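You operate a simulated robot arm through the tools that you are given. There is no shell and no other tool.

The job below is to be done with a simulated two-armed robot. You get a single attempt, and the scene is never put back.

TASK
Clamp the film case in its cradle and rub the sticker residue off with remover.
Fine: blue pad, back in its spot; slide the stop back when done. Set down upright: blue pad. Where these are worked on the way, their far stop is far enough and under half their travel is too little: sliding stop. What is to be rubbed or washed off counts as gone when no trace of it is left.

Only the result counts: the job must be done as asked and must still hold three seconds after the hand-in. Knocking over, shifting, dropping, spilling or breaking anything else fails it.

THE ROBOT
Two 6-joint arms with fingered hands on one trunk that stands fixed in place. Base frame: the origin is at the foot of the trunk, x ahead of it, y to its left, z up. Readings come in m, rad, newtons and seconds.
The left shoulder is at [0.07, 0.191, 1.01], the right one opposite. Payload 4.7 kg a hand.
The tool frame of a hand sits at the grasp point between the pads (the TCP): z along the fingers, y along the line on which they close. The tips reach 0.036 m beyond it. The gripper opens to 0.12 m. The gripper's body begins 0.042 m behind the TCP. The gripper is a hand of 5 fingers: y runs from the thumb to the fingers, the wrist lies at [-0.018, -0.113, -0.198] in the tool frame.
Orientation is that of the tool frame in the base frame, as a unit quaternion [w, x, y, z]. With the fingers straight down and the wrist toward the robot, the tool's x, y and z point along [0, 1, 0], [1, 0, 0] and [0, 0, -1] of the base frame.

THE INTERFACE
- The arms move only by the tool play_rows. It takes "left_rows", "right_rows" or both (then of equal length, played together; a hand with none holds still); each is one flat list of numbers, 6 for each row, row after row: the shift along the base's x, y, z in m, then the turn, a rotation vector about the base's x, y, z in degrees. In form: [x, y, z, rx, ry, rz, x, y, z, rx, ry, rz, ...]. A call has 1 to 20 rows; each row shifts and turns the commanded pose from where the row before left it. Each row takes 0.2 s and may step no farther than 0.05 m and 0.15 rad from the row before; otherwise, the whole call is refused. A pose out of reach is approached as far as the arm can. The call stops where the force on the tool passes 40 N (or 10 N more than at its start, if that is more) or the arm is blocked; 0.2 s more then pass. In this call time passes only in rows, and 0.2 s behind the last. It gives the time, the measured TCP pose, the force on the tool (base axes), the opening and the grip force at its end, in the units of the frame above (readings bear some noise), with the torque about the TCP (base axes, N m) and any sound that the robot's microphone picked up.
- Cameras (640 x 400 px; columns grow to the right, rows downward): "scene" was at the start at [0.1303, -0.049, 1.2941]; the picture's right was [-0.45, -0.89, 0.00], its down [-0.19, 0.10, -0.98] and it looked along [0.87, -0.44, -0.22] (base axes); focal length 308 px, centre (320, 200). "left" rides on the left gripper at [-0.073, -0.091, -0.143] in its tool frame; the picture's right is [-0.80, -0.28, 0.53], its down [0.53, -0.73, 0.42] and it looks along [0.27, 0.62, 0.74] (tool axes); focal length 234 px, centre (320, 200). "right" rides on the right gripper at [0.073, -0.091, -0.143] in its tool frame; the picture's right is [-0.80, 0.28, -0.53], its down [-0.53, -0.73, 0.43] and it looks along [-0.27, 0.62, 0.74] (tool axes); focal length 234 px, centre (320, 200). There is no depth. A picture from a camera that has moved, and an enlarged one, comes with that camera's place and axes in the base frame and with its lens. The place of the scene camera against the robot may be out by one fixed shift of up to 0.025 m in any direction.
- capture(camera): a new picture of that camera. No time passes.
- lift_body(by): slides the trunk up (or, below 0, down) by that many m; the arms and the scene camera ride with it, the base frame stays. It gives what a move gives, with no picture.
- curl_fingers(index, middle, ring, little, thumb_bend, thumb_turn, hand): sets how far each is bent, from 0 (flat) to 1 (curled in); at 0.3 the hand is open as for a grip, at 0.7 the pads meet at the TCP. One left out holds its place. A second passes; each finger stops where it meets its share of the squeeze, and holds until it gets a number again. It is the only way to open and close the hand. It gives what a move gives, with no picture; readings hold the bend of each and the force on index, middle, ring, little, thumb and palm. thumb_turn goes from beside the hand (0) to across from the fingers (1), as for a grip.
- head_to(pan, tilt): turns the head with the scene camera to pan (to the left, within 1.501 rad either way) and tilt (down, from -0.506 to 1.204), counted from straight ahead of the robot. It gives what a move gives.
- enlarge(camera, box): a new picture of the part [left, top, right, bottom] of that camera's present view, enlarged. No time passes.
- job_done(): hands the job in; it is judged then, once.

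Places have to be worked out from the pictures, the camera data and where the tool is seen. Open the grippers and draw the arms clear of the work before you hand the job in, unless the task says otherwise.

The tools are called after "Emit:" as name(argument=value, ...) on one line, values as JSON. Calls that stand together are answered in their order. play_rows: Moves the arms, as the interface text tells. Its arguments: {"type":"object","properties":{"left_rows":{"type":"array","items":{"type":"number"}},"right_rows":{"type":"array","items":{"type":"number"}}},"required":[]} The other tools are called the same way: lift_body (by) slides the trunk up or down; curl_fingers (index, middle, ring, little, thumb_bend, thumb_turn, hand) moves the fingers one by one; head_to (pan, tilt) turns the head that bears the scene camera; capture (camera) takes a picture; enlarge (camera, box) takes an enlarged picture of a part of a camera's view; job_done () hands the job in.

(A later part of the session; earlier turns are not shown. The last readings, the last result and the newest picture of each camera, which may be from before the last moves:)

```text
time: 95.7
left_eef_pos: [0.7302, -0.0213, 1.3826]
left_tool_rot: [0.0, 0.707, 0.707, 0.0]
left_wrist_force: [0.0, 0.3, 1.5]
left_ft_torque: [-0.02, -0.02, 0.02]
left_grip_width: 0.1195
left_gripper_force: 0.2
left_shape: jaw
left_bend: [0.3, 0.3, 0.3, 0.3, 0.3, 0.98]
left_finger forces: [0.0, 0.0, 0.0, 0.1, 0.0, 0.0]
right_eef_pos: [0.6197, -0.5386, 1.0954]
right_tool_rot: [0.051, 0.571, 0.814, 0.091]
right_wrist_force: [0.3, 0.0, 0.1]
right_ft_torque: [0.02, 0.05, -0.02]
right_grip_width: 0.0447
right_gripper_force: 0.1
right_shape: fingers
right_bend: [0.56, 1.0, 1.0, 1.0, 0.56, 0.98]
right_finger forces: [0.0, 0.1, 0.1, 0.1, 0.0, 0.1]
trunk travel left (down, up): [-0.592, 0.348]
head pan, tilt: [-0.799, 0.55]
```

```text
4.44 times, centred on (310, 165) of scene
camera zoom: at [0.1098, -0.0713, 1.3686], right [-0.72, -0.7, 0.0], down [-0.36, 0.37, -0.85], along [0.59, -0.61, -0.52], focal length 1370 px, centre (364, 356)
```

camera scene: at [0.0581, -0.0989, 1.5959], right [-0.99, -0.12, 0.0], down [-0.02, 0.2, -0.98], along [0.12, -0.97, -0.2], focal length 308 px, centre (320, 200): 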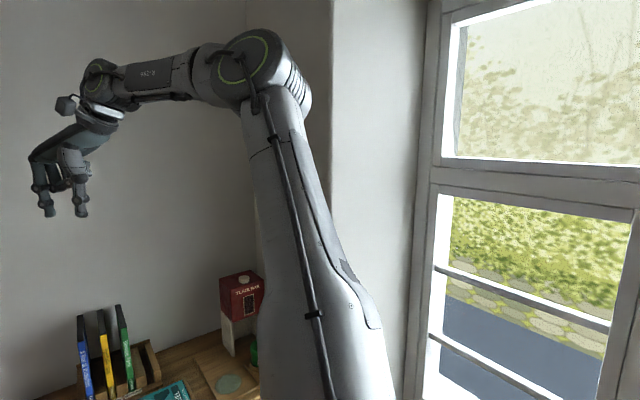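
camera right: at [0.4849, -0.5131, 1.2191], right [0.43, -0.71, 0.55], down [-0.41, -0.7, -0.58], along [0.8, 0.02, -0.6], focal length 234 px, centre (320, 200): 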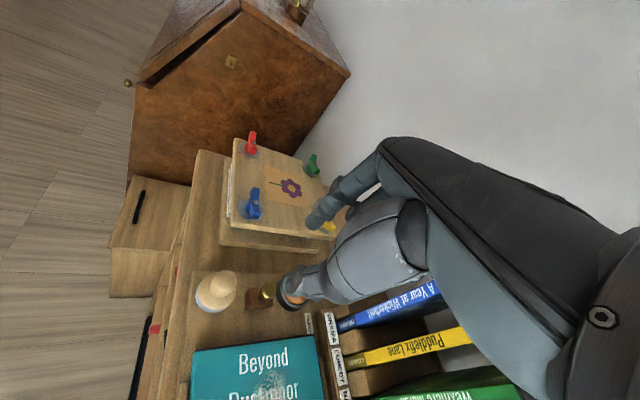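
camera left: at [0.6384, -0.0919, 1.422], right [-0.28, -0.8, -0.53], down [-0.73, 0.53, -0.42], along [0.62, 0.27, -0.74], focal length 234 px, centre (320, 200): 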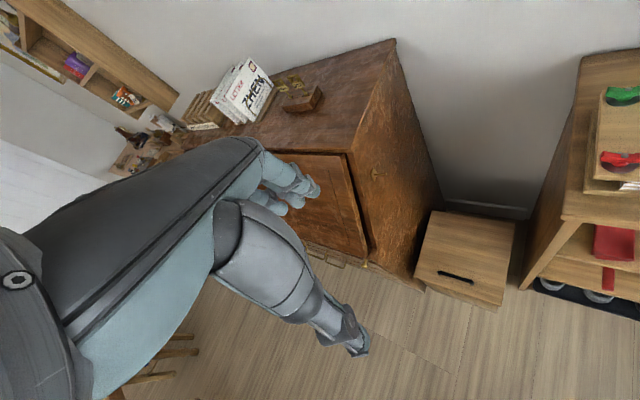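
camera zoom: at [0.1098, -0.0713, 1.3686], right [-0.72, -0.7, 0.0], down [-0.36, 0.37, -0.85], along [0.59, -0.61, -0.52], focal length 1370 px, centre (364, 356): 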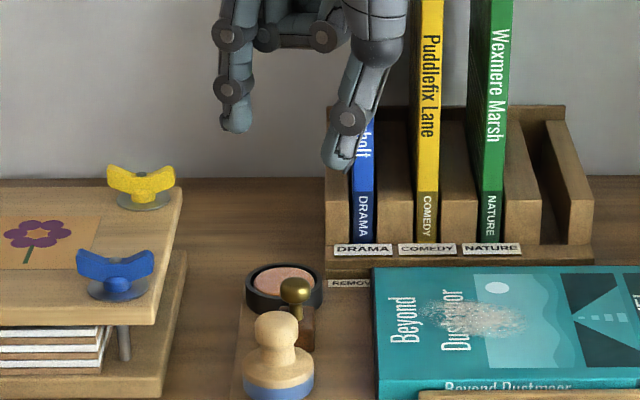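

Good triangulation now: ball (0.632, −0.540, 0.963), pad knob (0.599, −0.499, 0.974), dish (0.673, −0.572, ~0.937), board z≈0.933. I align over the ball and lower the trunk 8.5 cm.

Emit:
play_rows(right_rows=[0.0067, -0.004, 0, 0, 0, 0])

Emit:
lift_body(by=-0.08)

Emit:
enlarge(camera="right", box=[220, 200, 360, 320])

Emit:
enlarge(camera="scene", box=[260, 90, 380, 180])

```text
time: 96.1
left_eef_pos: [0.7313, -0.0214, 1.383]
left_tool_rot: [0.0, 0.707, 0.707, 0.001]
left_wrist_force: [-0.4, 1.1, 1.3]
left_ft_torque: [0.01, 0.0, 0.01]
left_grip_width: 0.1197
left_gripper_force: 0.2
left_shape: jaw
left_bend: [0.3, 0.3, 0.3, 0.3, 0.3, 0.98]
left_finger forces: [0.0, 0.0, 0.0, 0.1, 0.1, 0.0]
right_eef_pos: [0.628, -0.5432, 1.0947]
right_tool_rot: [0.051, 0.572, 0.814, 0.09]
right_wrist_force: [-1.0, 0.0, 0.4]
right_ft_torque: [0.01, 0.01, 0.0]
right_grip_width: 0.0449
right_gripper_force: 0.0
right_shape: fingers
right_bend: [0.56, 1.0, 1.0, 1.0, 0.56, 0.98]
right_finger forces: [0.0, 0.0, 0.0, 0.1, 0.0, 0.0]
trunk travel left (down, up): [-0.592, 0.348]
head pan, tilt: [-0.799, 0.55]
```

```text
time: 97.3
left_eef_pos: [0.7306, -0.0195, 1.3035]
left_tool_rot: [0.0, 0.707, 0.707, 0.0]
left_wrist_force: [0.7, -0.3, 0.1]
left_ft_torque: [-0.01, -0.03, -0.01]
left_grip_width: 0.1199
left_gripper_force: 0.0
left_shape: jaw
left_bend: [0.3, 0.3, 0.3, 0.3, 0.3, 0.98]
left_finger forces: [0.1, 0.0, 0.0, 0.0, 0.0, 0.1]
right_eef_pos: [0.627, -0.5425, 1.0154]
right_tool_rot: [0.051, 0.571, 0.814, 0.091]
right_wrist_force: [-0.7, -1.2, -0.2]
right_ft_torque: [0.04, 0.02, 0.0]
right_grip_width: 0.045
right_gripper_force: 0.0
right_shape: fingers
right_bend: [0.56, 1.0, 1.0, 1.0, 0.56, 0.98]
right_finger forces: [0.1, 0.0, 0.1, 0.0, 0.0, 0.1]
trunk travel left (down, up): [-0.512, 0.428]
head pan, tilt: [-0.799, 0.55]
```

```text
3.33 times, centred on (290, 260) of right
camera zoom: at [0.4917, -0.5174, 1.139], right [0.43, -0.71, 0.55], down [-0.41, -0.7, -0.58], along [0.8, 0.02, -0.6], focal length 781 px, centre (420, 0)
```

zoom: 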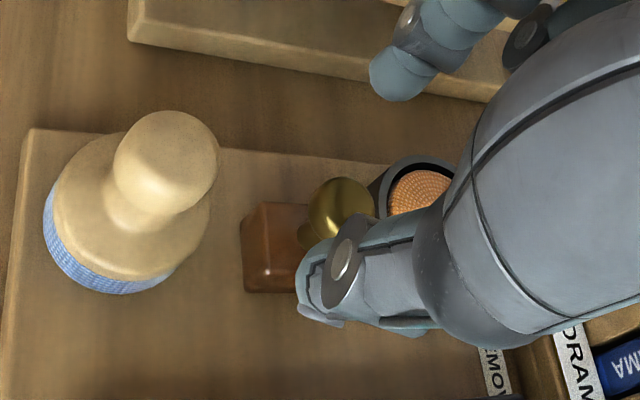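

```text
4.44 times, centred on (320, 135) of scene
camera zoom: at [0.1095, -0.0711, 1.2887], right [-0.72, -0.7, 0.0], down [-0.36, 0.37, -0.85], along [0.59, -0.61, -0.52], focal length 1370 px, centre (320, 489)
```

zoom: 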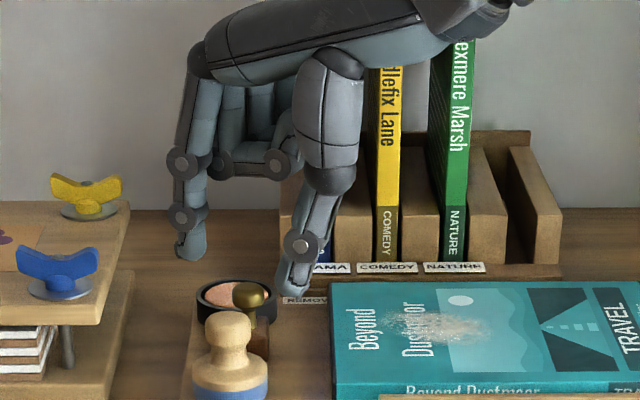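

The ball lies midway between thumb and index. I lower the trunk the last 2.5 cm and check before closing.

Emit:
lift_body(by=-0.024)

Emit:
enlarge(camera="right", box=[220, 200, 360, 320])

Emit:
enlarge(camera="scene", box=[270, 90, 370, 180])

```text
time: 98.0
left_eef_pos: [0.7304, -0.0208, 1.2799]
left_tool_rot: [0.0, 0.707, 0.707, 0.0]
left_wrist_force: [-0.1, 0.2, 0.5]
left_ft_torque: [0.05, -0.02, 0.0]
left_grip_width: 0.1198
left_gripper_force: 0.1
left_shape: jaw
left_bend: [0.3, 0.3, 0.3, 0.3, 0.3, 0.98]
left_finger forces: [0.0, 0.0, 0.1, 0.0, 0.1, 0.0]
right_eef_pos: [0.6265, -0.5422, 0.9922]
right_tool_rot: [0.051, 0.571, 0.815, 0.091]
right_wrist_force: [0.0, -0.1, 0.1]
right_ft_torque: [-0.02, -0.01, 0.02]
right_grip_width: 0.0449
right_gripper_force: 0.0
right_shape: fingers
right_bend: [0.56, 1.0, 1.0, 1.0, 0.56, 0.98]
right_finger forces: [0.0, 0.0, 0.0, 0.0, 0.0, 0.0]
trunk travel left (down, up): [-0.488, 0.452]
head pan, tilt: [-0.799, 0.55]
```

```text
3.33 times, centred on (290, 260) of right
camera zoom: at [0.4914, -0.5174, 1.1151], right [0.43, -0.71, 0.55], down [-0.41, -0.7, -0.58], along [0.8, 0.02, -0.6], focal length 781 px, centre (420, 0)
```

zoom: 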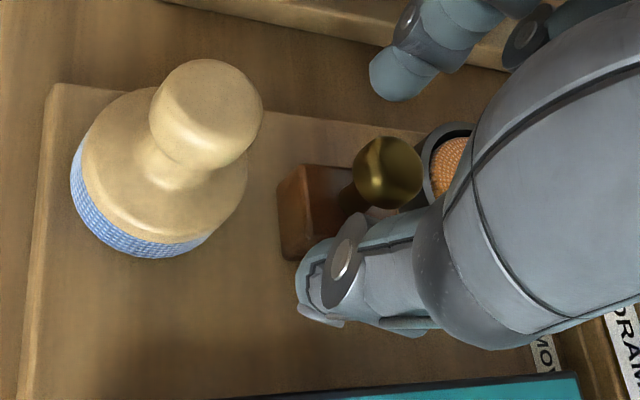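

```text
4.44 times, centred on (320, 135) of scene
camera zoom: at [0.1093, -0.0709, 1.2647], right [-0.72, -0.7, 0.0], down [-0.36, 0.37, -0.85], along [0.59, -0.61, -0.52], focal length 1370 px, centre (320, 489)
```

zoom: 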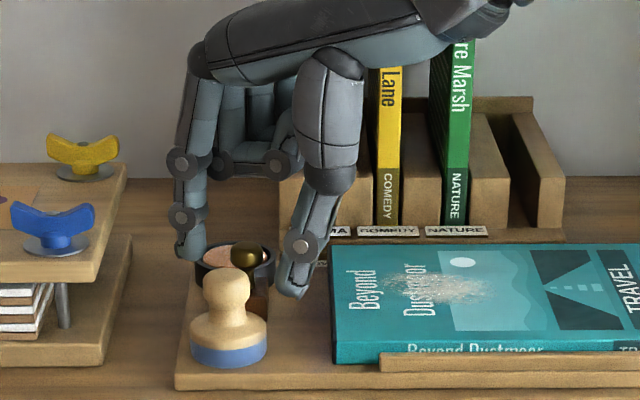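

The fingers straddle the ball as planned; the thumb tip reaches slightly lower than the index, so I raise 5 mm and close the pinch on the ball.

Emit:
play_rows(right_rows=[0, 0, 0.005, 0, 0, 0])

Emit:
curl_fingers(hand="right", index=0.7, thumb_bend=0.7)

Emit:
enlarge(camera="right", box=[220, 200, 360, 320])

Emit:
enlarge(camera="scene", box=[270, 90, 370, 180])

```text
time: 98.4
left_eef_pos: [0.7302, -0.0185, 1.279]
left_tool_rot: [0.001, 0.707, 0.707, 0.0]
left_wrist_force: [0.2, -0.3, -0.6]
left_ft_torque: [0.03, 0.01, -0.02]
left_grip_width: 0.1196
left_gripper_force: 0.0
left_shape: jaw
left_bend: [0.3, 0.3, 0.3, 0.3, 0.3, 0.98]
left_finger forces: [0.1, 0.0, 0.0, 0.0, 0.0, 0.0]
right_eef_pos: [0.6266, -0.5439, 0.9956]
right_tool_rot: [0.05, 0.571, 0.814, 0.091]
right_wrist_force: [-0.6, -0.4, 0.2]
right_ft_torque: [0.0, 0.01, -0.01]
right_grip_width: 0.045
right_gripper_force: 0.1
right_shape: fingers
right_bend: [0.56, 1.0, 1.0, 1.0, 0.56, 0.98]
right_finger forces: [0.1, 0.1, 0.1, 0.0, 0.0, 0.0]
trunk travel left (down, up): [-0.488, 0.452]
head pan, tilt: [-0.799, 0.55]
```

```text
time: 99.4
left_eef_pos: [0.7314, -0.0203, 1.2792]
left_tool_rot: [0.0, 0.707, 0.707, 0.0]
left_wrist_force: [0.3, -0.6, 0.0]
left_ft_torque: [0.04, -0.04, 0.03]
left_grip_width: 0.1198
left_gripper_force: 0.0
left_shape: jaw
left_bend: [0.3, 0.3, 0.3, 0.3, 0.3, 0.98]
left_finger forces: [0.0, 0.1, 0.0, 0.1, 0.0, 0.1]
right_eef_pos: [0.6266, -0.5443, 0.9969]
right_tool_rot: [0.05, 0.571, 0.815, 0.09]
right_wrist_force: [-2.3, -0.6, -0.2]
right_ft_torque: [0.0, 0.09, 0.02]
right_grip_width: 0.0144
right_gripper_force: 3.3
right_shape: fingers
right_bend: [0.68, 1.0, 1.0, 1.0, 0.66, 0.97]
right_finger forces: [2.3, 0.0, 0.1, 0.0, 3.8, 0.1]
trunk travel left (down, up): [-0.488, 0.452]
head pan, tilt: [-0.799, 0.55]
```

```text
3.33 times, centred on (290, 260) of right
camera zoom: at [0.4916, -0.5181, 1.1198], right [0.43, -0.71, 0.55], down [-0.41, -0.7, -0.58], along [0.8, 0.02, -0.6], focal length 781 px, centre (420, 0)
```

zoom: 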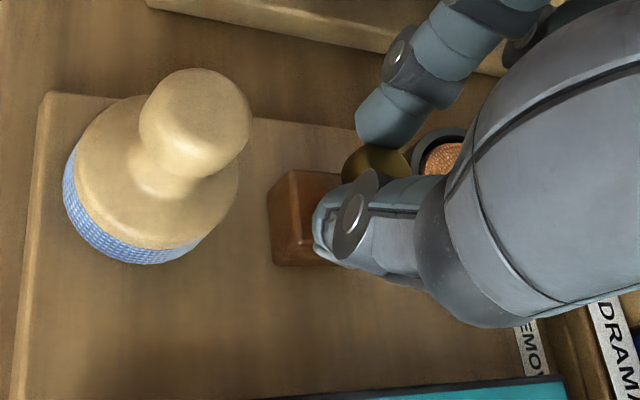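

```text
4.44 times, centred on (320, 135) of scene
camera zoom: at [0.1095, -0.0712, 1.2646], right [-0.72, -0.7, 0.0], down [-0.36, 0.37, -0.85], along [0.59, -0.61, -0.52], focal length 1370 px, centre (320, 489)
```

zoom: 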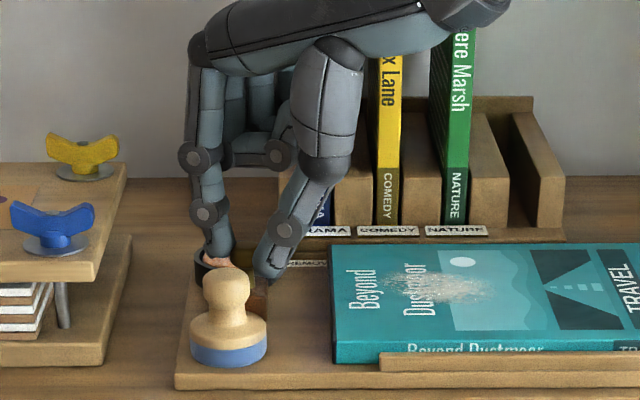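

The ball is pinched (2.3/3.8 N). I slide it along the cradle toward the case in small steps.

Emit:
play_rows(right_rows=[-0.0043, -0.0042, 0, 0, 0, 0, -0.0043, -0.0042, 0, 0, 0, 0, -0.0043, -0.0042, 0, 0, 0, 0, -0.0043, -0.0042, 0, 0, 0, 0])

Emit:
enlarge(camera="scene", box=[270, 90, 370, 180])

Emit:
enlarge(camera="right", box=[220, 200, 360, 320])

```text
time: 100.4
left_eef_pos: [0.731, -0.0199, 1.2789]
left_tool_rot: [0.0, 0.707, 0.707, 0.001]
left_wrist_force: [1.2, 0.3, -1.2]
left_ft_torque: [0.0, 0.01, -0.01]
left_grip_width: 0.1195
left_gripper_force: 0.1
left_shape: jaw
left_bend: [0.3, 0.3, 0.3, 0.3, 0.3, 0.98]
left_finger forces: [0.0, 0.0, 0.0, 0.1, 0.1, 0.1]
right_eef_pos: [0.6089, -0.5587, 0.9973]
right_tool_rot: [0.051, 0.57, 0.815, 0.091]
right_wrist_force: [2.2, 1.1, 0.0]
right_ft_torque: [0.01, 0.0, -0.02]
right_grip_width: 0.0137
right_gripper_force: 3.0
right_shape: fingers
right_bend: [0.66, 1.0, 1.0, 1.0, 0.68, 0.97]
right_finger forces: [3.8, 0.1, 0.1, 0.0, 1.9, 0.1]
trunk travel left (down, up): [-0.488, 0.452]
head pan, tilt: [-0.799, 0.55]
```

```text
4.44 times, centred on (320, 135) of scene
camera zoom: at [0.1099, -0.0714, 1.2646], right [-0.72, -0.7, 0.0], down [-0.36, 0.37, -0.85], along [0.59, -0.61, -0.52], focal length 1370 px, centre (320, 489)
```

zoom: 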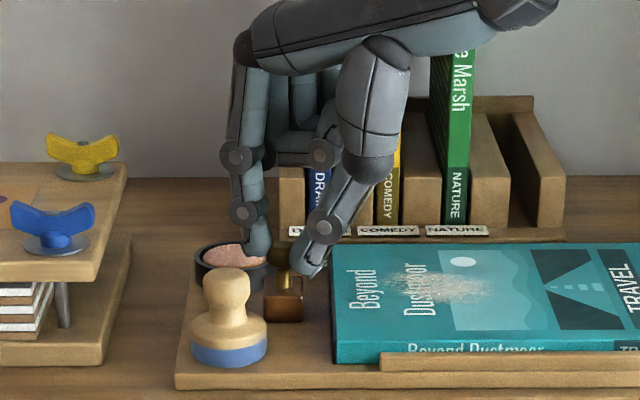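

```text
3.33 times, centred on (290, 260) of right
camera zoom: at [0.4747, -0.5331, 1.1203], right [0.43, -0.71, 0.55], down [-0.41, -0.7, -0.58], along [0.8, 0.02, -0.6], focal length 781 px, centre (420, 0)
```

zoom: 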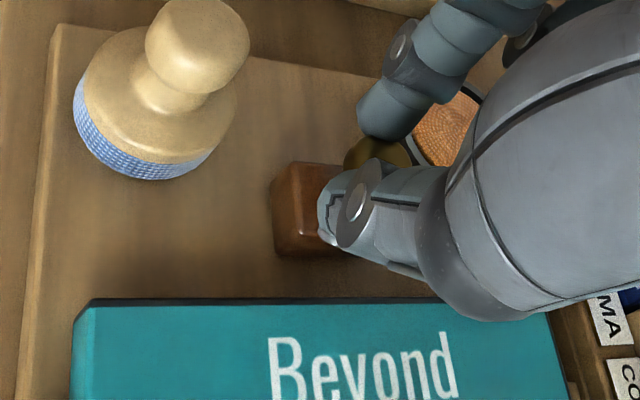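

The stop follows; about 1–1.5 cm remains to the case. I continue in smaller steps until it touches.

Emit:
play_rows(right_rows=[-0.0036, -0.0035, 0, 0, 0, 0, -0.0036, -0.0035, 0, 0, 0, 0])

Emit:
play_rows(right_rows=[-0.0018, -0.0018, 0, 0, 0, 0, -0.0018, -0.0018, 0, 0, 0, 0])

Emit:
enlarge(camera="scene", box=[270, 90, 370, 180])

Emit:
enlarge(camera="right", box=[220, 200, 360, 320])

```text
time: 101.0
left_eef_pos: [0.7297, -0.0201, 1.2785]
left_tool_rot: [0.0, 0.707, 0.707, 0.0]
left_wrist_force: [-0.5, -1.0, 0.7]
left_ft_torque: [0.0, 0.01, -0.04]
left_grip_width: 0.1196
left_gripper_force: 0.0
left_shape: jaw
left_bend: [0.3, 0.3, 0.3, 0.3, 0.3, 0.98]
left_finger forces: [0.0, 0.1, 0.0, 0.0, 0.0, 0.0]
right_eef_pos: [0.6023, -0.5659, 0.9963]
right_tool_rot: [0.051, 0.57, 0.815, 0.091]
right_wrist_force: [0.0, 1.0, 2.1]
right_ft_torque: [0.03, -0.05, -0.01]
right_grip_width: 0.0132
right_gripper_force: 3.6
right_shape: fingers
right_bend: [0.66, 1.0, 1.0, 1.0, 0.68, 0.97]
right_finger forces: [4.2, 0.0, 0.0, 0.1, 2.9, 0.1]
trunk travel left (down, up): [-0.488, 0.452]
head pan, tilt: [-0.799, 0.55]
```

```text
time: 101.6
left_eef_pos: [0.73, -0.0193, 1.2796]
left_tool_rot: [0.0, 0.707, 0.707, 0.0]
left_wrist_force: [0.9, 0.1, -0.9]
left_ft_torque: [-0.02, -0.01, 0.01]
left_grip_width: 0.1196
left_gripper_force: 0.0
left_shape: jaw
left_bend: [0.3, 0.3, 0.3, 0.3, 0.3, 0.98]
left_finger forces: [0.1, 0.0, 0.1, 0.0, 0.0, 0.1]
right_eef_pos: [0.5998, -0.5696, 0.9952]
right_tool_rot: [0.051, 0.571, 0.814, 0.091]
right_wrist_force: [0.9, 2.0, 3.6]
right_ft_torque: [0.09, -0.06, 0.01]
right_grip_width: 0.0135
right_gripper_force: 3.9
right_shape: fingers
right_bend: [0.66, 1.0, 1.0, 1.0, 0.68, 0.97]
right_finger forces: [5.0, 0.0, 0.0, 0.1, 2.4, 0.0]
trunk travel left (down, up): [-0.488, 0.452]
head pan, tilt: [-0.799, 0.55]
```

```text
4.44 times, centred on (320, 135) of scene
camera zoom: at [0.1099, -0.0705, 1.2646], right [-0.72, -0.7, 0.0], down [-0.36, 0.37, -0.85], along [0.59, -0.61, -0.52], focal length 1370 px, centre (320, 489)
```

zoom: 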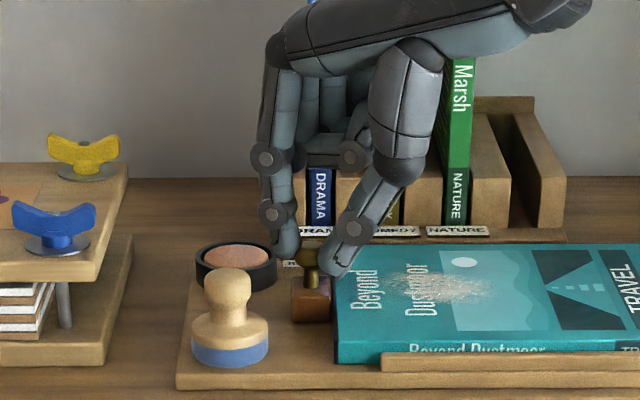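

```text
3.33 times, centred on (290, 260) of right
camera zoom: at [0.4639, -0.544, 1.1196], right [0.43, -0.71, 0.55], down [-0.41, -0.7, -0.58], along [0.8, 0.02, -0.6], focal length 781 px, centre (420, 0)
```

zoom: 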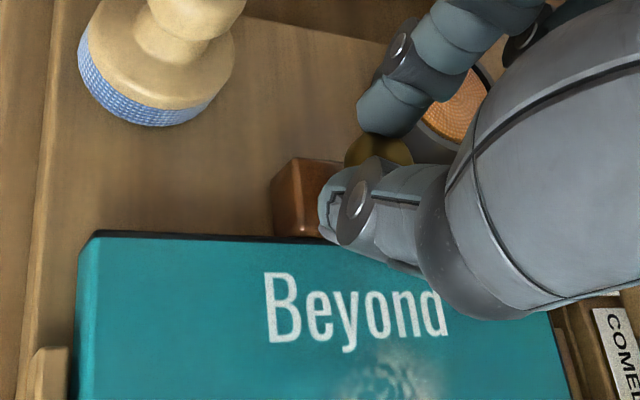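

The block is about at the case edge; a small upward force suggests the thumb tip rests near the case top. I raise 1 mm and take two more 1.5 mm steps.

Emit:
play_rows(right_rows=[-0.0011, -0.0011, 0.001, 0, 0, 0, -0.0011, -0.0011, 0, 0, 0, 0])

Emit:
play_rows(right_rows=[-0.0011, -0.0011, 0.0005, 0, 0, 0, -0.0011, -0.0011, 0, 0, 0, 0])

Emit:
enlarge(camera="right", box=[240, 210, 340, 300])

Emit:
enlarge(camera="scene", box=[290, 130, 370, 190])

```text
time: 102.2
left_eef_pos: [0.7311, -0.019, 1.2788]
left_tool_rot: [0.0, 0.707, 0.707, 0.0]
left_wrist_force: [0.3, -0.2, 0.7]
left_ft_torque: [0.03, 0.01, -0.01]
left_grip_width: 0.1198
left_gripper_force: 0.1
left_shape: jaw
left_bend: [0.3, 0.3, 0.3, 0.3, 0.3, 0.98]
left_finger forces: [0.1, 0.1, 0.1, 0.0, 0.0, 0.0]
right_eef_pos: [0.597, -0.5712, 0.9958]
right_tool_rot: [0.05, 0.571, 0.814, 0.091]
right_wrist_force: [4.2, 4.5, 1.6]
right_ft_torque: [0.15, -0.13, 0.01]
right_grip_width: 0.0141
right_gripper_force: 3.3
right_shape: fingers
right_bend: [0.64, 1.0, 1.0, 1.0, 0.69, 0.97]
right_finger forces: [7.0, 0.1, 0.0, 0.0, 0.3, 0.1]
trunk travel left (down, up): [-0.488, 0.452]
head pan, tilt: [-0.799, 0.55]
```

```text
time: 102.8
left_eef_pos: [0.7312, -0.0198, 1.2782]
left_tool_rot: [0.0, 0.708, 0.707, -0.001]
left_wrist_force: [-0.3, -0.2, -0.3]
left_ft_torque: [-0.01, -0.01, -0.02]
left_grip_width: 0.1198
left_gripper_force: 0.1
left_shape: jaw
left_bend: [0.3, 0.3, 0.3, 0.3, 0.3, 0.98]
left_finger forces: [0.0, 0.1, 0.0, 0.0, 0.0, 0.0]
right_eef_pos: [0.594, -0.5738, 0.9969]
right_tool_rot: [0.05, 0.571, 0.814, 0.09]
right_wrist_force: [4.3, 7.2, 1.7]
right_ft_torque: [0.22, -0.19, 0.06]
right_grip_width: 0.0156
right_gripper_force: 3.6
right_shape: fingers
right_bend: [0.62, 1.0, 1.0, 1.0, 0.7, 0.97]
right_finger forces: [8.5, 0.1, 0.0, 0.0, 0.0, 0.0]
trunk travel left (down, up): [-0.488, 0.452]
head pan, tilt: [-0.799, 0.55]
```

```text
4.44 times, centred on (290, 255) of right
camera zoom: at [0.4596, -0.5476, 1.121], right [0.44, -0.71, 0.55], down [-0.41, -0.7, -0.58], along [0.8, 0.02, -0.6], focal length 1041 px, centre (453, -44)
```

zoom: 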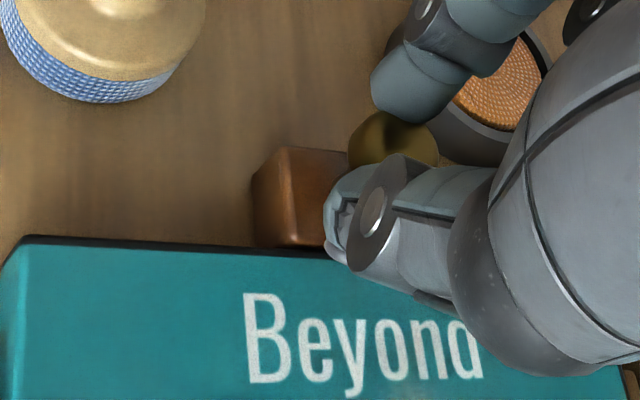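

```text
6.67 times, centred on (330, 160) of scene
camera zoom: at [0.1105, -0.0699, 1.2646], right [-0.72, -0.7, 0.0], down [-0.36, 0.37, -0.85], along [0.59, -0.61, -0.52], focal length 2056 px, centre (253, 467)
```

zoom: 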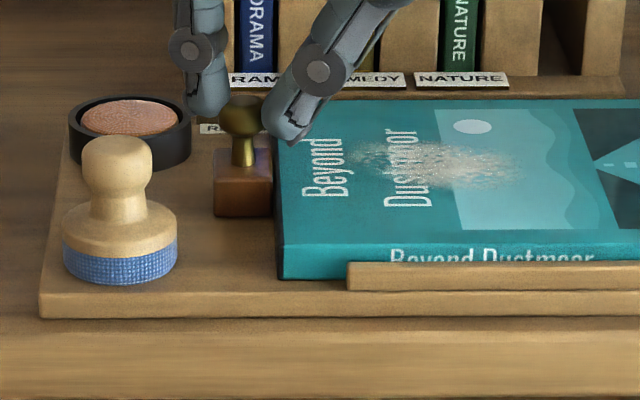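

The stop has reached the case: the index carries 8.5 N, and the resisting force is about 8 N. I relax 2 mm, open the pinch slightly, then rise with the trunk.

Emit:
play_rows(right_rows=[0.0014, 0.0014, 0.001, 0, 0, 0])

Emit:
curl_fingers(hand="right", index=0.58, thumb_bend=0.6)

Emit:
lift_body(by=0.1)

Emit:
enlarge(camera="scene", box=[250, 110, 410, 230])

Emit:
capture(camera="right")

```text
time: 103.2
left_eef_pos: [0.7315, -0.0198, 1.2787]
left_tool_rot: [0.0, 0.707, 0.708, -0.001]
left_wrist_force: [-0.9, -0.3, -0.8]
left_ft_torque: [0.01, 0.02, 0.03]
left_grip_width: 0.1196
left_gripper_force: 0.1
left_shape: jaw
left_bend: [0.3, 0.3, 0.3, 0.3, 0.3, 0.98]
left_finger forces: [0.0, 0.1, 0.1, 0.0, 0.0, 0.1]
right_eef_pos: [0.5965, -0.5722, 0.9982]
right_tool_rot: [0.05, 0.572, 0.814, 0.091]
right_wrist_force: [2.7, 6.7, -0.3]
right_ft_torque: [0.1, -0.08, 0.07]
right_grip_width: 0.0144
right_gripper_force: 3.0
right_shape: fingers
right_bend: [0.63, 1.0, 1.0, 1.0, 0.7, 0.97]
right_finger forces: [5.6, 0.0, 0.0, 0.0, 0.0, 0.0]
trunk travel left (down, up): [-0.488, 0.452]
head pan, tilt: [-0.799, 0.55]
```

```text
time: 104.2
left_eef_pos: [0.7308, -0.0204, 1.2792]
left_tool_rot: [0.0, 0.708, 0.707, 0.0]
left_wrist_force: [0.5, -0.3, -0.3]
left_ft_torque: [-0.04, 0.0, 0.0]
left_grip_width: 0.1196
left_gripper_force: 0.0
left_shape: jaw
left_bend: [0.3, 0.3, 0.3, 0.3, 0.3, 0.98]
left_finger forces: [0.0, 0.1, 0.0, 0.0, 0.0, 0.0]
right_eef_pos: [0.5963, -0.5719, 0.9983]
right_tool_rot: [0.05, 0.571, 0.814, 0.091]
right_wrist_force: [-0.6, 0.6, 0.7]
right_ft_torque: [-0.06, 0.0, 0.02]
right_grip_width: 0.0373
right_gripper_force: 0.0
right_shape: fingers
right_bend: [0.57, 1.0, 1.0, 1.0, 0.6, 0.97]
right_finger forces: [0.1, 0.0, 0.1, 0.1, 0.1, 0.0]
trunk travel left (down, up): [-0.488, 0.452]
head pan, tilt: [-0.799, 0.55]
```

```text
time: 105.5
left_eef_pos: [0.731, -0.0202, 1.3785]
left_tool_rot: [0.0, 0.708, 0.707, 0.0]
left_wrist_force: [0.0, 0.0, 0.2]
left_ft_torque: [-0.01, 0.02, -0.01]
left_grip_width: 0.1197
left_gripper_force: 0.0
left_shape: jaw
left_bend: [0.3, 0.3, 0.3, 0.3, 0.3, 0.98]
left_finger forces: [0.1, 0.1, 0.0, 0.1, 0.0, 0.1]
right_eef_pos: [0.5959, -0.5734, 1.0974]
right_tool_rot: [0.051, 0.571, 0.814, 0.091]
right_wrist_force: [0.1, 0.8, -0.8]
right_ft_torque: [-0.01, 0.01, 0.02]
right_grip_width: 0.0373
right_gripper_force: 0.1
right_shape: fingers
right_bend: [0.57, 1.0, 1.0, 1.0, 0.6, 0.97]
right_finger forces: [0.0, 0.1, 0.0, 0.1, 0.0, 0.1]
trunk travel left (down, up): [-0.588, 0.352]
head pan, tilt: [-0.799, 0.55]
```

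```text
3.33 times, centred on (330, 170) of scene
camera zoom: at [0.1101, -0.0714, 1.3645], right [-0.72, -0.7, 0.0], down [-0.36, 0.37, -0.85], along [0.59, -0.61, -0.52], focal length 1028 px, centre (287, 300)
```

zoom: 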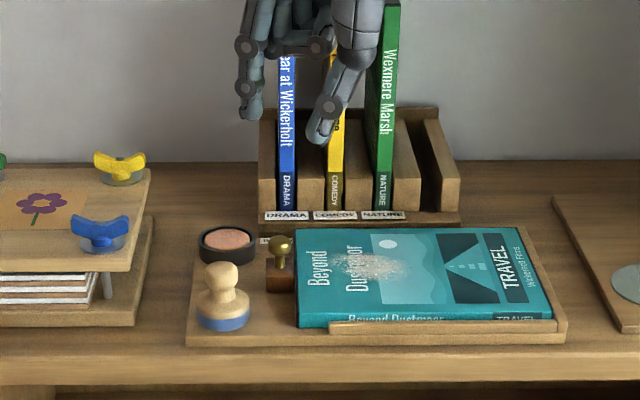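

```text
taken
camera right: at [0.4609, -0.5479, 1.2213], right [0.43, -0.71, 0.55], down [-0.41, -0.7, -0.58], along [0.8, 0.02, -0.6], focal length 234 px, centre (320, 200)
```

right: 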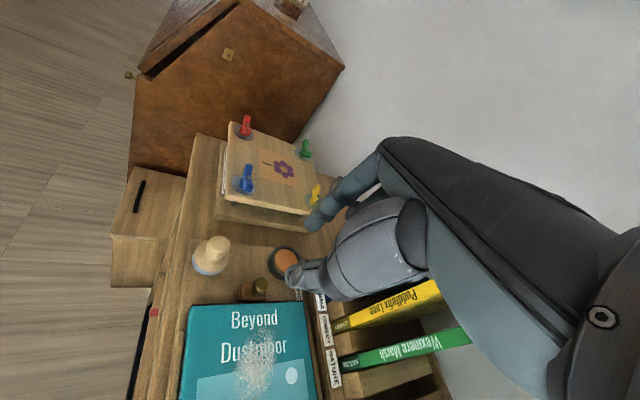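

The stop stays against the case. I enlarge the hand view to check the clamp and refine pad, dish and residue positions.

Emit:
enlarge(camera="right", box=[170, 220, 330, 340])

Emit:
enlarge(camera="right", box=[170, 290, 330, 400])

```text
3.33 times, centred on (250, 280) of right
camera zoom: at [0.4609, -0.5479, 1.2213], right [0.43, -0.71, 0.55], down [-0.41, -0.7, -0.58], along [0.8, 0.02, -0.6], focal length 781 px, centre (553, -67)
```

zoom: 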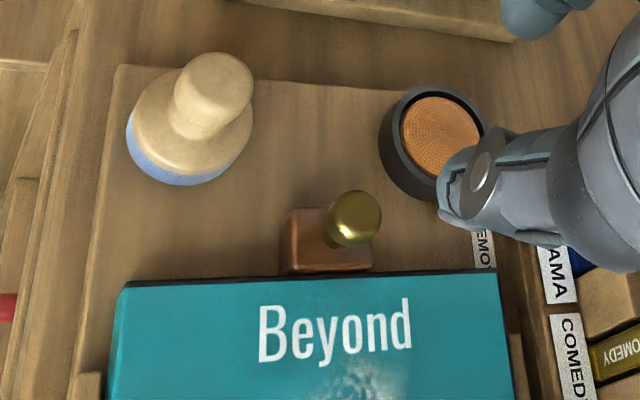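

```text
3.64 times, centred on (250, 345) of right
camera zoom: at [0.4609, -0.5479, 1.2213], right [0.43, -0.71, 0.55], down [-0.41, -0.7, -0.58], along [0.8, 0.02, -0.6], focal length 852 px, centre (574, -327)
```

zoom: 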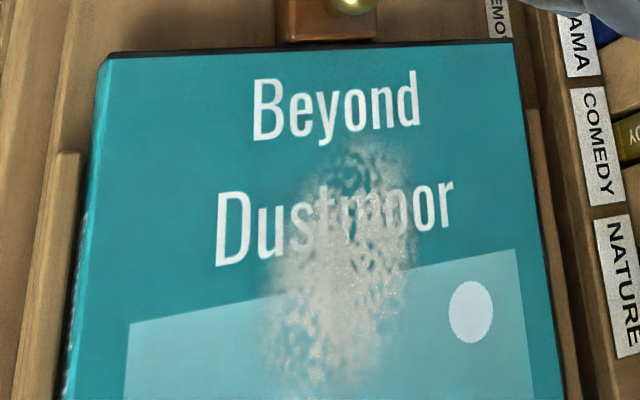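

Clamp looks snug, and the case corners give its true width (13.4 cm), confirming z≈0.948 for its top. The residue spans about 6 × 5 cm centred at (0.555, −0.615). Now I open index, middle and thumb for a three-finger grip and hover over the pad's knob.

Emit:
play_rows(right_rows=[-0.002, 0.026, 0, 0, 0, 0, -0.002, 0.026, 0, 0, 0, 0, -0.002, 0.026, 0, 0, 0, 0])

Emit:
curl_fingers(hand="right", index=0.53, middle=0.53, thumb_bend=0.53)

Emit:
enlarge(camera="right", box=[210, 180, 370, 310])

Emit:
enlarge(camera="scene", box=[230, 100, 390, 220])

```text
time: 106.3
left_eef_pos: [0.7313, -0.0191, 1.3798]
left_tool_rot: [0.0, 0.707, 0.707, 0.0]
left_wrist_force: [0.0, -0.5, 0.7]
left_ft_torque: [-0.01, -0.01, 0.02]
left_grip_width: 0.1197
left_gripper_force: 0.0
left_shape: jaw
left_bend: [0.3, 0.3, 0.3, 0.3, 0.3, 0.98]
left_finger forces: [0.0, 0.0, 0.0, 0.1, 0.0, 0.1]
right_eef_pos: [0.5895, -0.4944, 1.0964]
right_tool_rot: [0.051, 0.571, 0.814, 0.092]
right_wrist_force: [-0.8, -0.2, 0.2]
right_ft_torque: [-0.04, 0.0, 0.01]
right_grip_width: 0.0372
right_gripper_force: 0.0
right_shape: fingers
right_bend: [0.57, 1.0, 1.0, 1.0, 0.6, 0.98]
right_finger forces: [0.0, 0.0, 0.1, 0.1, 0.0, 0.0]
trunk travel left (down, up): [-0.588, 0.352]
head pan, tilt: [-0.799, 0.55]
```

```text
time: 107.3
left_eef_pos: [0.7302, -0.0201, 1.3785]
left_tool_rot: [0.0, 0.707, 0.707, 0.0]
left_wrist_force: [0.2, -0.1, 0.6]
left_ft_torque: [-0.01, 0.02, -0.04]
left_grip_width: 0.1195
left_gripper_force: 0.1
left_shape: jaw
left_bend: [0.3, 0.3, 0.3, 0.3, 0.3, 0.98]
left_finger forces: [0.0, 0.0, 0.1, 0.0, 0.0, 0.0]
right_eef_pos: [0.5888, -0.495, 1.0963]
right_tool_rot: [0.05, 0.571, 0.815, 0.091]
right_wrist_force: [0.0, -0.5, -0.2]
right_ft_torque: [-0.01, -0.01, -0.03]
right_grip_width: 0.0537
right_gripper_force: 0.0
right_shape: fingers
right_bend: [0.53, 0.53, 1.0, 1.0, 0.53, 0.98]
right_finger forces: [0.0, 0.0, 0.0, 0.1, 0.0, 0.0]
trunk travel left (down, up): [-0.588, 0.352]
head pan, tilt: [-0.799, 0.55]
```

```text
3.08 times, centred on (290, 245) of right
camera zoom: at [0.455, -0.4691, 1.2205], right [0.43, -0.71, 0.55], down [-0.41, -0.7, -0.58], along [0.8, 0.02, -0.6], focal length 720 px, centre (412, 62)
```

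zoom: 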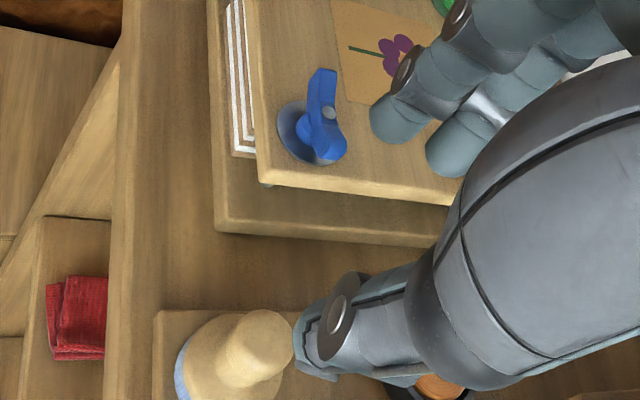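

```text
3.33 times, centred on (310, 160) of scene
camera zoom: at [0.1098, -0.0711, 1.3646], right [-0.72, -0.7, 0.0], down [-0.36, 0.37, -0.85], along [0.59, -0.61, -0.52], focal length 1028 px, centre (353, 333)
```

zoom: 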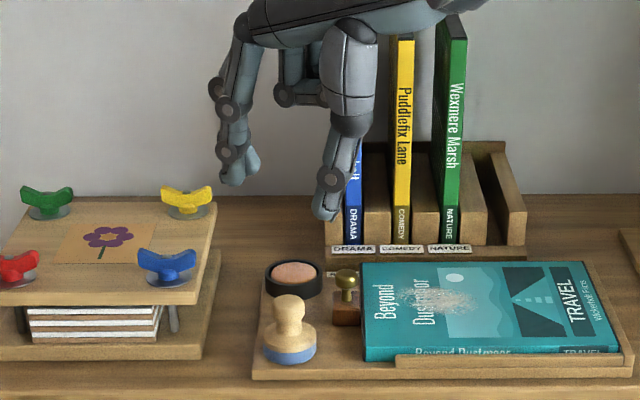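

The knob projects where I planned within about 4 mm. I shift a hair, lower the trunk by 7 cm, and check before the last bit.

Emit:
play_rows(right_rows=[-0.001, 0.0025, 0, 0, 0, 0])

Emit:
lift_body(by=-0.068)

Emit:
enlarge(camera="right", box=[230, 180, 370, 300])

Emit:
enlarge(camera="scene", box=[260, 100, 380, 200])

```text
time: 107.7
left_eef_pos: [0.7302, -0.0189, 1.3797]
left_tool_rot: [-0.001, 0.707, 0.707, 0.0]
left_wrist_force: [0.5, -0.5, -0.2]
left_ft_torque: [0.02, -0.01, 0.03]
left_grip_width: 0.1196
left_gripper_force: 0.1
left_shape: jaw
left_bend: [0.3, 0.3, 0.3, 0.3, 0.3, 0.98]
left_finger forces: [0.0, 0.0, 0.1, 0.1, 0.0, 0.1]
right_eef_pos: [0.5889, -0.4919, 1.0974]
right_tool_rot: [0.05, 0.571, 0.814, 0.091]
right_wrist_force: [0.9, 0.0, 0.3]
right_ft_torque: [0.03, 0.03, 0.0]
right_grip_width: 0.0534
right_gripper_force: 0.1
right_shape: fingers
right_bend: [0.53, 0.53, 1.0, 1.0, 0.53, 0.98]
right_finger forces: [0.0, 0.0, 0.1, 0.1, 0.0, 0.0]
trunk travel left (down, up): [-0.588, 0.352]
head pan, tilt: [-0.799, 0.55]
```

```text
time: 108.8
left_eef_pos: [0.7306, -0.02, 1.3115]
left_tool_rot: [0.0, 0.707, 0.707, 0.0]
left_wrist_force: [-0.6, 0.5, -0.3]
left_ft_torque: [-0.06, -0.02, -0.02]
left_grip_width: 0.1195
left_gripper_force: 0.1
left_shape: jaw
left_bend: [0.3, 0.3, 0.3, 0.3, 0.3, 0.98]
left_finger forces: [0.1, 0.1, 0.0, 0.0, 0.0, 0.1]
right_eef_pos: [0.5878, -0.4934, 1.0298]
right_tool_rot: [0.051, 0.571, 0.814, 0.091]
right_wrist_force: [0.3, 0.7, -0.8]
right_ft_torque: [0.0, 0.0, -0.01]
right_grip_width: 0.0535
right_gripper_force: 0.1
right_shape: fingers
right_bend: [0.53, 0.53, 1.0, 1.0, 0.53, 0.98]
right_finger forces: [0.0, 0.0, 0.1, 0.0, 0.0, 0.0]
trunk travel left (down, up): [-0.52, 0.42]
head pan, tilt: [-0.799, 0.55]
```

```text
3.33 times, centred on (300, 240) of right
camera zoom: at [0.4535, -0.467, 1.1534], right [0.43, -0.71, 0.55], down [-0.41, -0.7, -0.58], along [0.8, 0.02, -0.6], focal length 781 px, centre (387, 67)
```

zoom: 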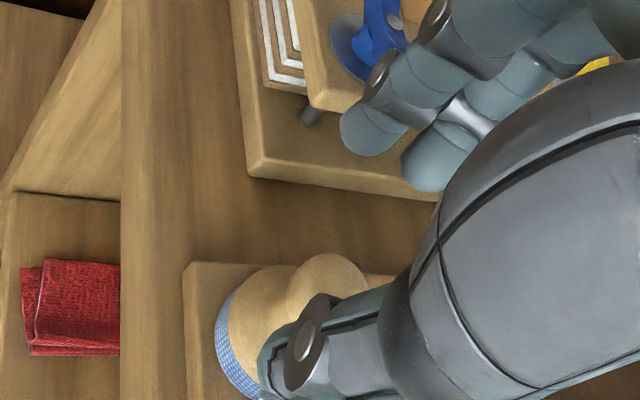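

```text
4.00 times, centred on (320, 150) of scene
camera zoom: at [0.1096, -0.0711, 1.2967], right [-0.72, -0.7, 0.0], down [-0.36, 0.37, -0.85], along [0.59, -0.61, -0.52], focal length 1233 px, centre (320, 400)
```

zoom: 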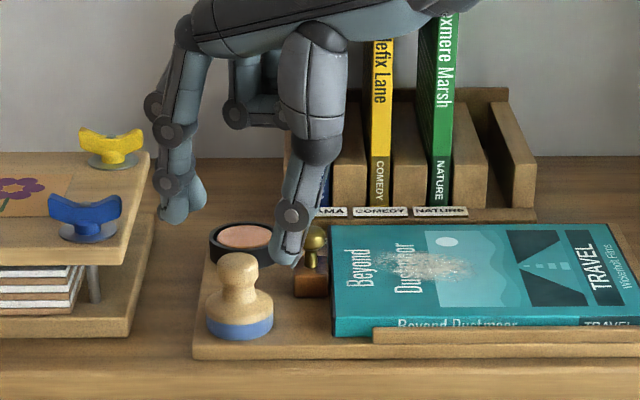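

Alignment matches the prediction. I lower the last 2.6 cm with the trunk, then close thumb, index and middle on the knob.

Emit:
lift_body(by=-0.025)

Emit:
enlarge(camera="scene", box=[260, 90, 360, 180])

Emit:
enlarge(camera="right", box=[230, 180, 370, 300])

```text
time: 109.5
left_eef_pos: [0.7305, -0.0193, 1.2856]
left_tool_rot: [-0.001, 0.707, 0.707, 0.0]
left_wrist_force: [0.3, 0.6, -0.1]
left_ft_torque: [-0.02, 0.01, -0.02]
left_grip_width: 0.1196
left_gripper_force: 0.1
left_shape: jaw
left_bend: [0.3, 0.3, 0.3, 0.3, 0.3, 0.98]
left_finger forces: [0.1, 0.0, 0.0, 0.0, 0.0, 0.1]
right_eef_pos: [0.5875, -0.4926, 1.0053]
right_tool_rot: [0.05, 0.571, 0.814, 0.091]
right_wrist_force: [-0.1, -0.5, -0.1]
right_ft_torque: [-0.02, -0.02, 0.01]
right_grip_width: 0.0534
right_gripper_force: 0.0
right_shape: fingers
right_bend: [0.53, 0.53, 1.0, 1.0, 0.53, 0.98]
right_finger forces: [0.0, 0.1, 0.0, 0.0, 0.1, 0.0]
trunk travel left (down, up): [-0.495, 0.445]
head pan, tilt: [-0.799, 0.55]
```

```text
4.44 times, centred on (310, 135) of scene
camera zoom: at [0.1093, -0.0709, 1.2717], right [-0.72, -0.7, 0.0], down [-0.36, 0.37, -0.85], along [0.59, -0.61, -0.52], focal length 1370 px, centre (364, 489)
```

zoom: 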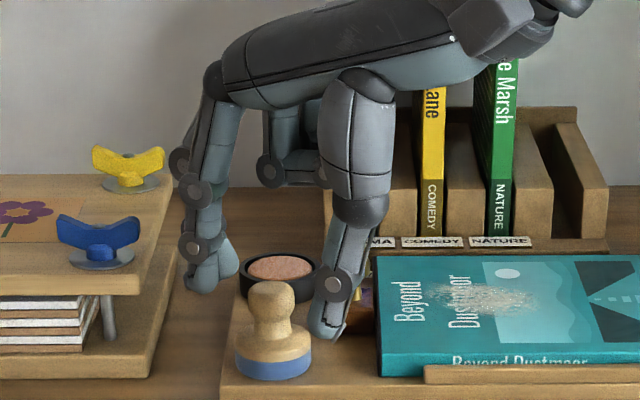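

```text
3.33 times, centred on (300, 240) of right
camera zoom: at [0.4532, -0.4669, 1.1285], right [0.43, -0.71, 0.55], down [-0.41, -0.7, -0.58], along [0.8, 0.02, -0.6], focal length 781 px, centre (387, 67)
```

zoom: 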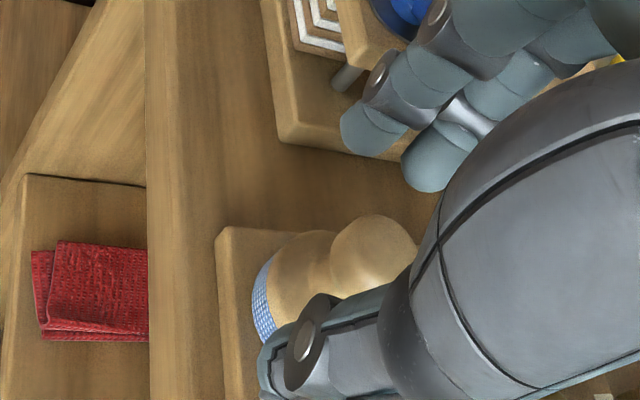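

The knob sits between thumb and the two fingers, a few mm toward the middle finger. I shift 3.5 mm and close.

Emit:
play_rows(right_rows=[0.001, -0.003, 0, 0, 0, 0])

Emit:
curl_fingers(hand="right", index=0.72, middle=0.72, thumb_bend=0.72)

Emit:
enlarge(camera="right", box=[230, 180, 370, 300])

Emit:
enlarge(camera="scene", box=[270, 100, 370, 190])

```text
time: 109.9
left_eef_pos: [0.7311, -0.0202, 1.2855]
left_tool_rot: [0.0, 0.708, 0.707, 0.0]
left_wrist_force: [-0.1, -0.5, -0.5]
left_ft_torque: [0.01, 0.0, -0.01]
left_grip_width: 0.1198
left_gripper_force: 0.0
left_shape: jaw
left_bend: [0.3, 0.3, 0.3, 0.3, 0.3, 0.98]
left_finger forces: [0.0, 0.0, 0.0, 0.0, 0.0, 0.0]
right_eef_pos: [0.5911, -0.4964, 1.0046]
right_tool_rot: [0.05, 0.572, 0.814, 0.091]
right_wrist_force: [0.2, 0.5, 0.1]
right_ft_torque: [0.0, 0.01, 0.01]
right_grip_width: 0.0535
right_gripper_force: 0.0
right_shape: fingers
right_bend: [0.53, 0.53, 1.0, 1.0, 0.53, 0.98]
right_finger forces: [0.1, 0.0, 0.0, 0.0, 0.1, 0.0]
trunk travel left (down, up): [-0.495, 0.445]
head pan, tilt: [-0.799, 0.55]
```

```text
time: 110.9
left_eef_pos: [0.7302, -0.0197, 1.2861]
left_tool_rot: [0.0, 0.707, 0.707, 0.0]
left_wrist_force: [-0.5, -0.3, -0.3]
left_ft_torque: [0.0, 0.0, -0.02]
left_grip_width: 0.1195
left_gripper_force: 0.0
left_shape: jaw
left_bend: [0.3, 0.3, 0.3, 0.3, 0.3, 0.98]
left_finger forces: [0.1, 0.0, 0.0, 0.0, 0.1, 0.1]
right_eef_pos: [0.5906, -0.4956, 1.0052]
right_tool_rot: [0.052, 0.571, 0.814, 0.092]
right_wrist_force: [0.2, 0.3, 1.4]
right_ft_torque: [-0.03, 0.0, 0.0]
right_grip_width: 0.0005
right_gripper_force: 4.3
right_shape: fingers
right_bend: [0.72, 0.71, 1.0, 1.0, 0.71, 0.97]
right_finger forces: [0.1, 4.2, 0.0, 0.0, 5.1, 0.1]
trunk travel left (down, up): [-0.495, 0.445]
head pan, tilt: [-0.799, 0.55]
```

```text
3.33 times, centred on (300, 240) of right
camera zoom: at [0.4548, -0.4699, 1.1286], right [0.43, -0.71, 0.55], down [-0.41, -0.7, -0.58], along [0.8, 0.02, -0.6], focal length 781 px, centre (387, 67)
```

zoom: 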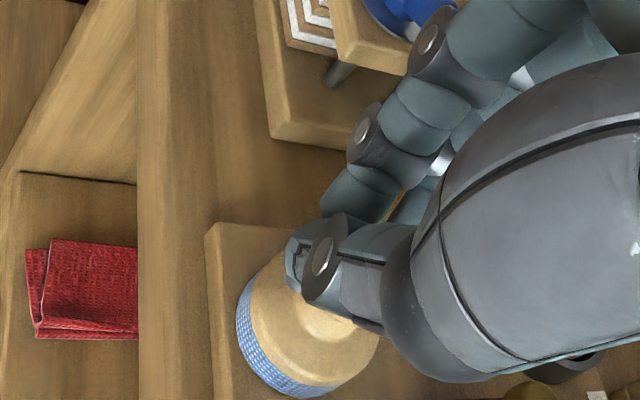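

```text
4.44 times, centred on (320, 145) of scene
camera zoom: at [0.1097, -0.0711, 1.2716], right [-0.72, -0.7, 0.0], down [-0.36, 0.37, -0.85], along [0.59, -0.61, -0.52], focal length 1370 px, centre (320, 444)
```

zoom: 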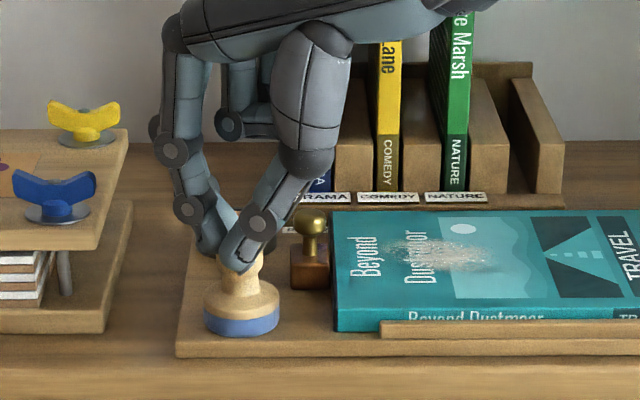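

The grip width fell to zero, so the fingers slipped past the knob and nudged the pad about a centimetre. I reopen and look.

Emit:
curl_fingers(hand="right", index=0.53, middle=0.53, thumb_bend=0.53)

Emit:
enlarge(camera="right", box=[230, 180, 370, 300])

Emit:
enlarge(camera="scene", box=[270, 100, 370, 190])

```text
time: 111.9
left_eef_pos: [0.7299, -0.02, 1.2856]
left_tool_rot: [-0.001, 0.707, 0.707, -0.001]
left_wrist_force: [-0.5, 0.5, 0.6]
left_ft_torque: [0.0, 0.0, -0.02]
left_grip_width: 0.1196
left_gripper_force: 0.1
left_shape: jaw
left_bend: [0.3, 0.3, 0.3, 0.3, 0.3, 0.98]
left_finger forces: [0.1, 0.0, 0.1, 0.1, 0.0, 0.0]
right_eef_pos: [0.5896, -0.4952, 1.0049]
right_tool_rot: [0.051, 0.571, 0.814, 0.091]
right_wrist_force: [1.0, 0.4, -0.4]
right_ft_torque: [0.01, 0.01, -0.03]
right_grip_width: 0.0535
right_gripper_force: 0.1
right_shape: fingers
right_bend: [0.53, 0.53, 1.0, 1.0, 0.53, 0.97]
right_finger forces: [0.0, 0.0, 0.0, 0.1, 0.0, 0.0]
trunk travel left (down, up): [-0.495, 0.445]
head pan, tilt: [-0.799, 0.55]
```

```text
3.33 times, centred on (300, 240) of right
camera zoom: at [0.4549, -0.47, 1.1284], right [0.43, -0.71, 0.55], down [-0.41, -0.7, -0.58], along [0.8, 0.02, -0.6], focal length 781 px, centre (387, 67)
```

zoom: 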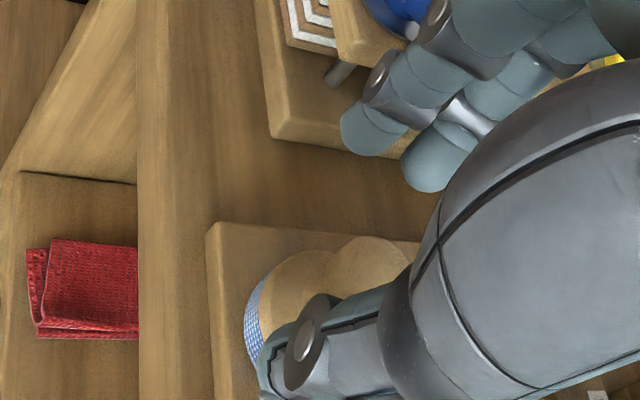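

```text
4.44 times, centred on (320, 145) of scene
camera zoom: at [0.1098, -0.0712, 1.2716], right [-0.72, -0.7, 0.0], down [-0.36, 0.37, -0.85], along [0.59, -0.61, -0.52], focal length 1370 px, centre (320, 444)
```

zoom: 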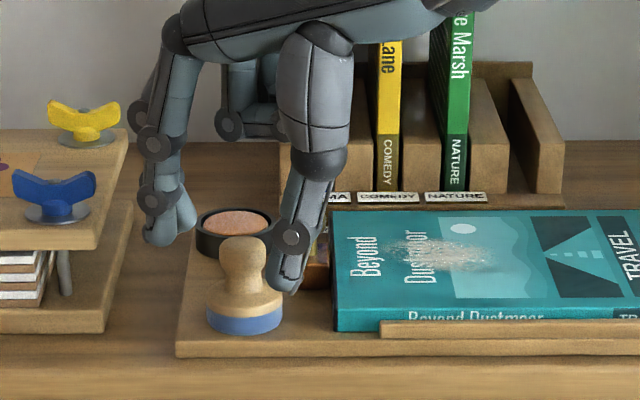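

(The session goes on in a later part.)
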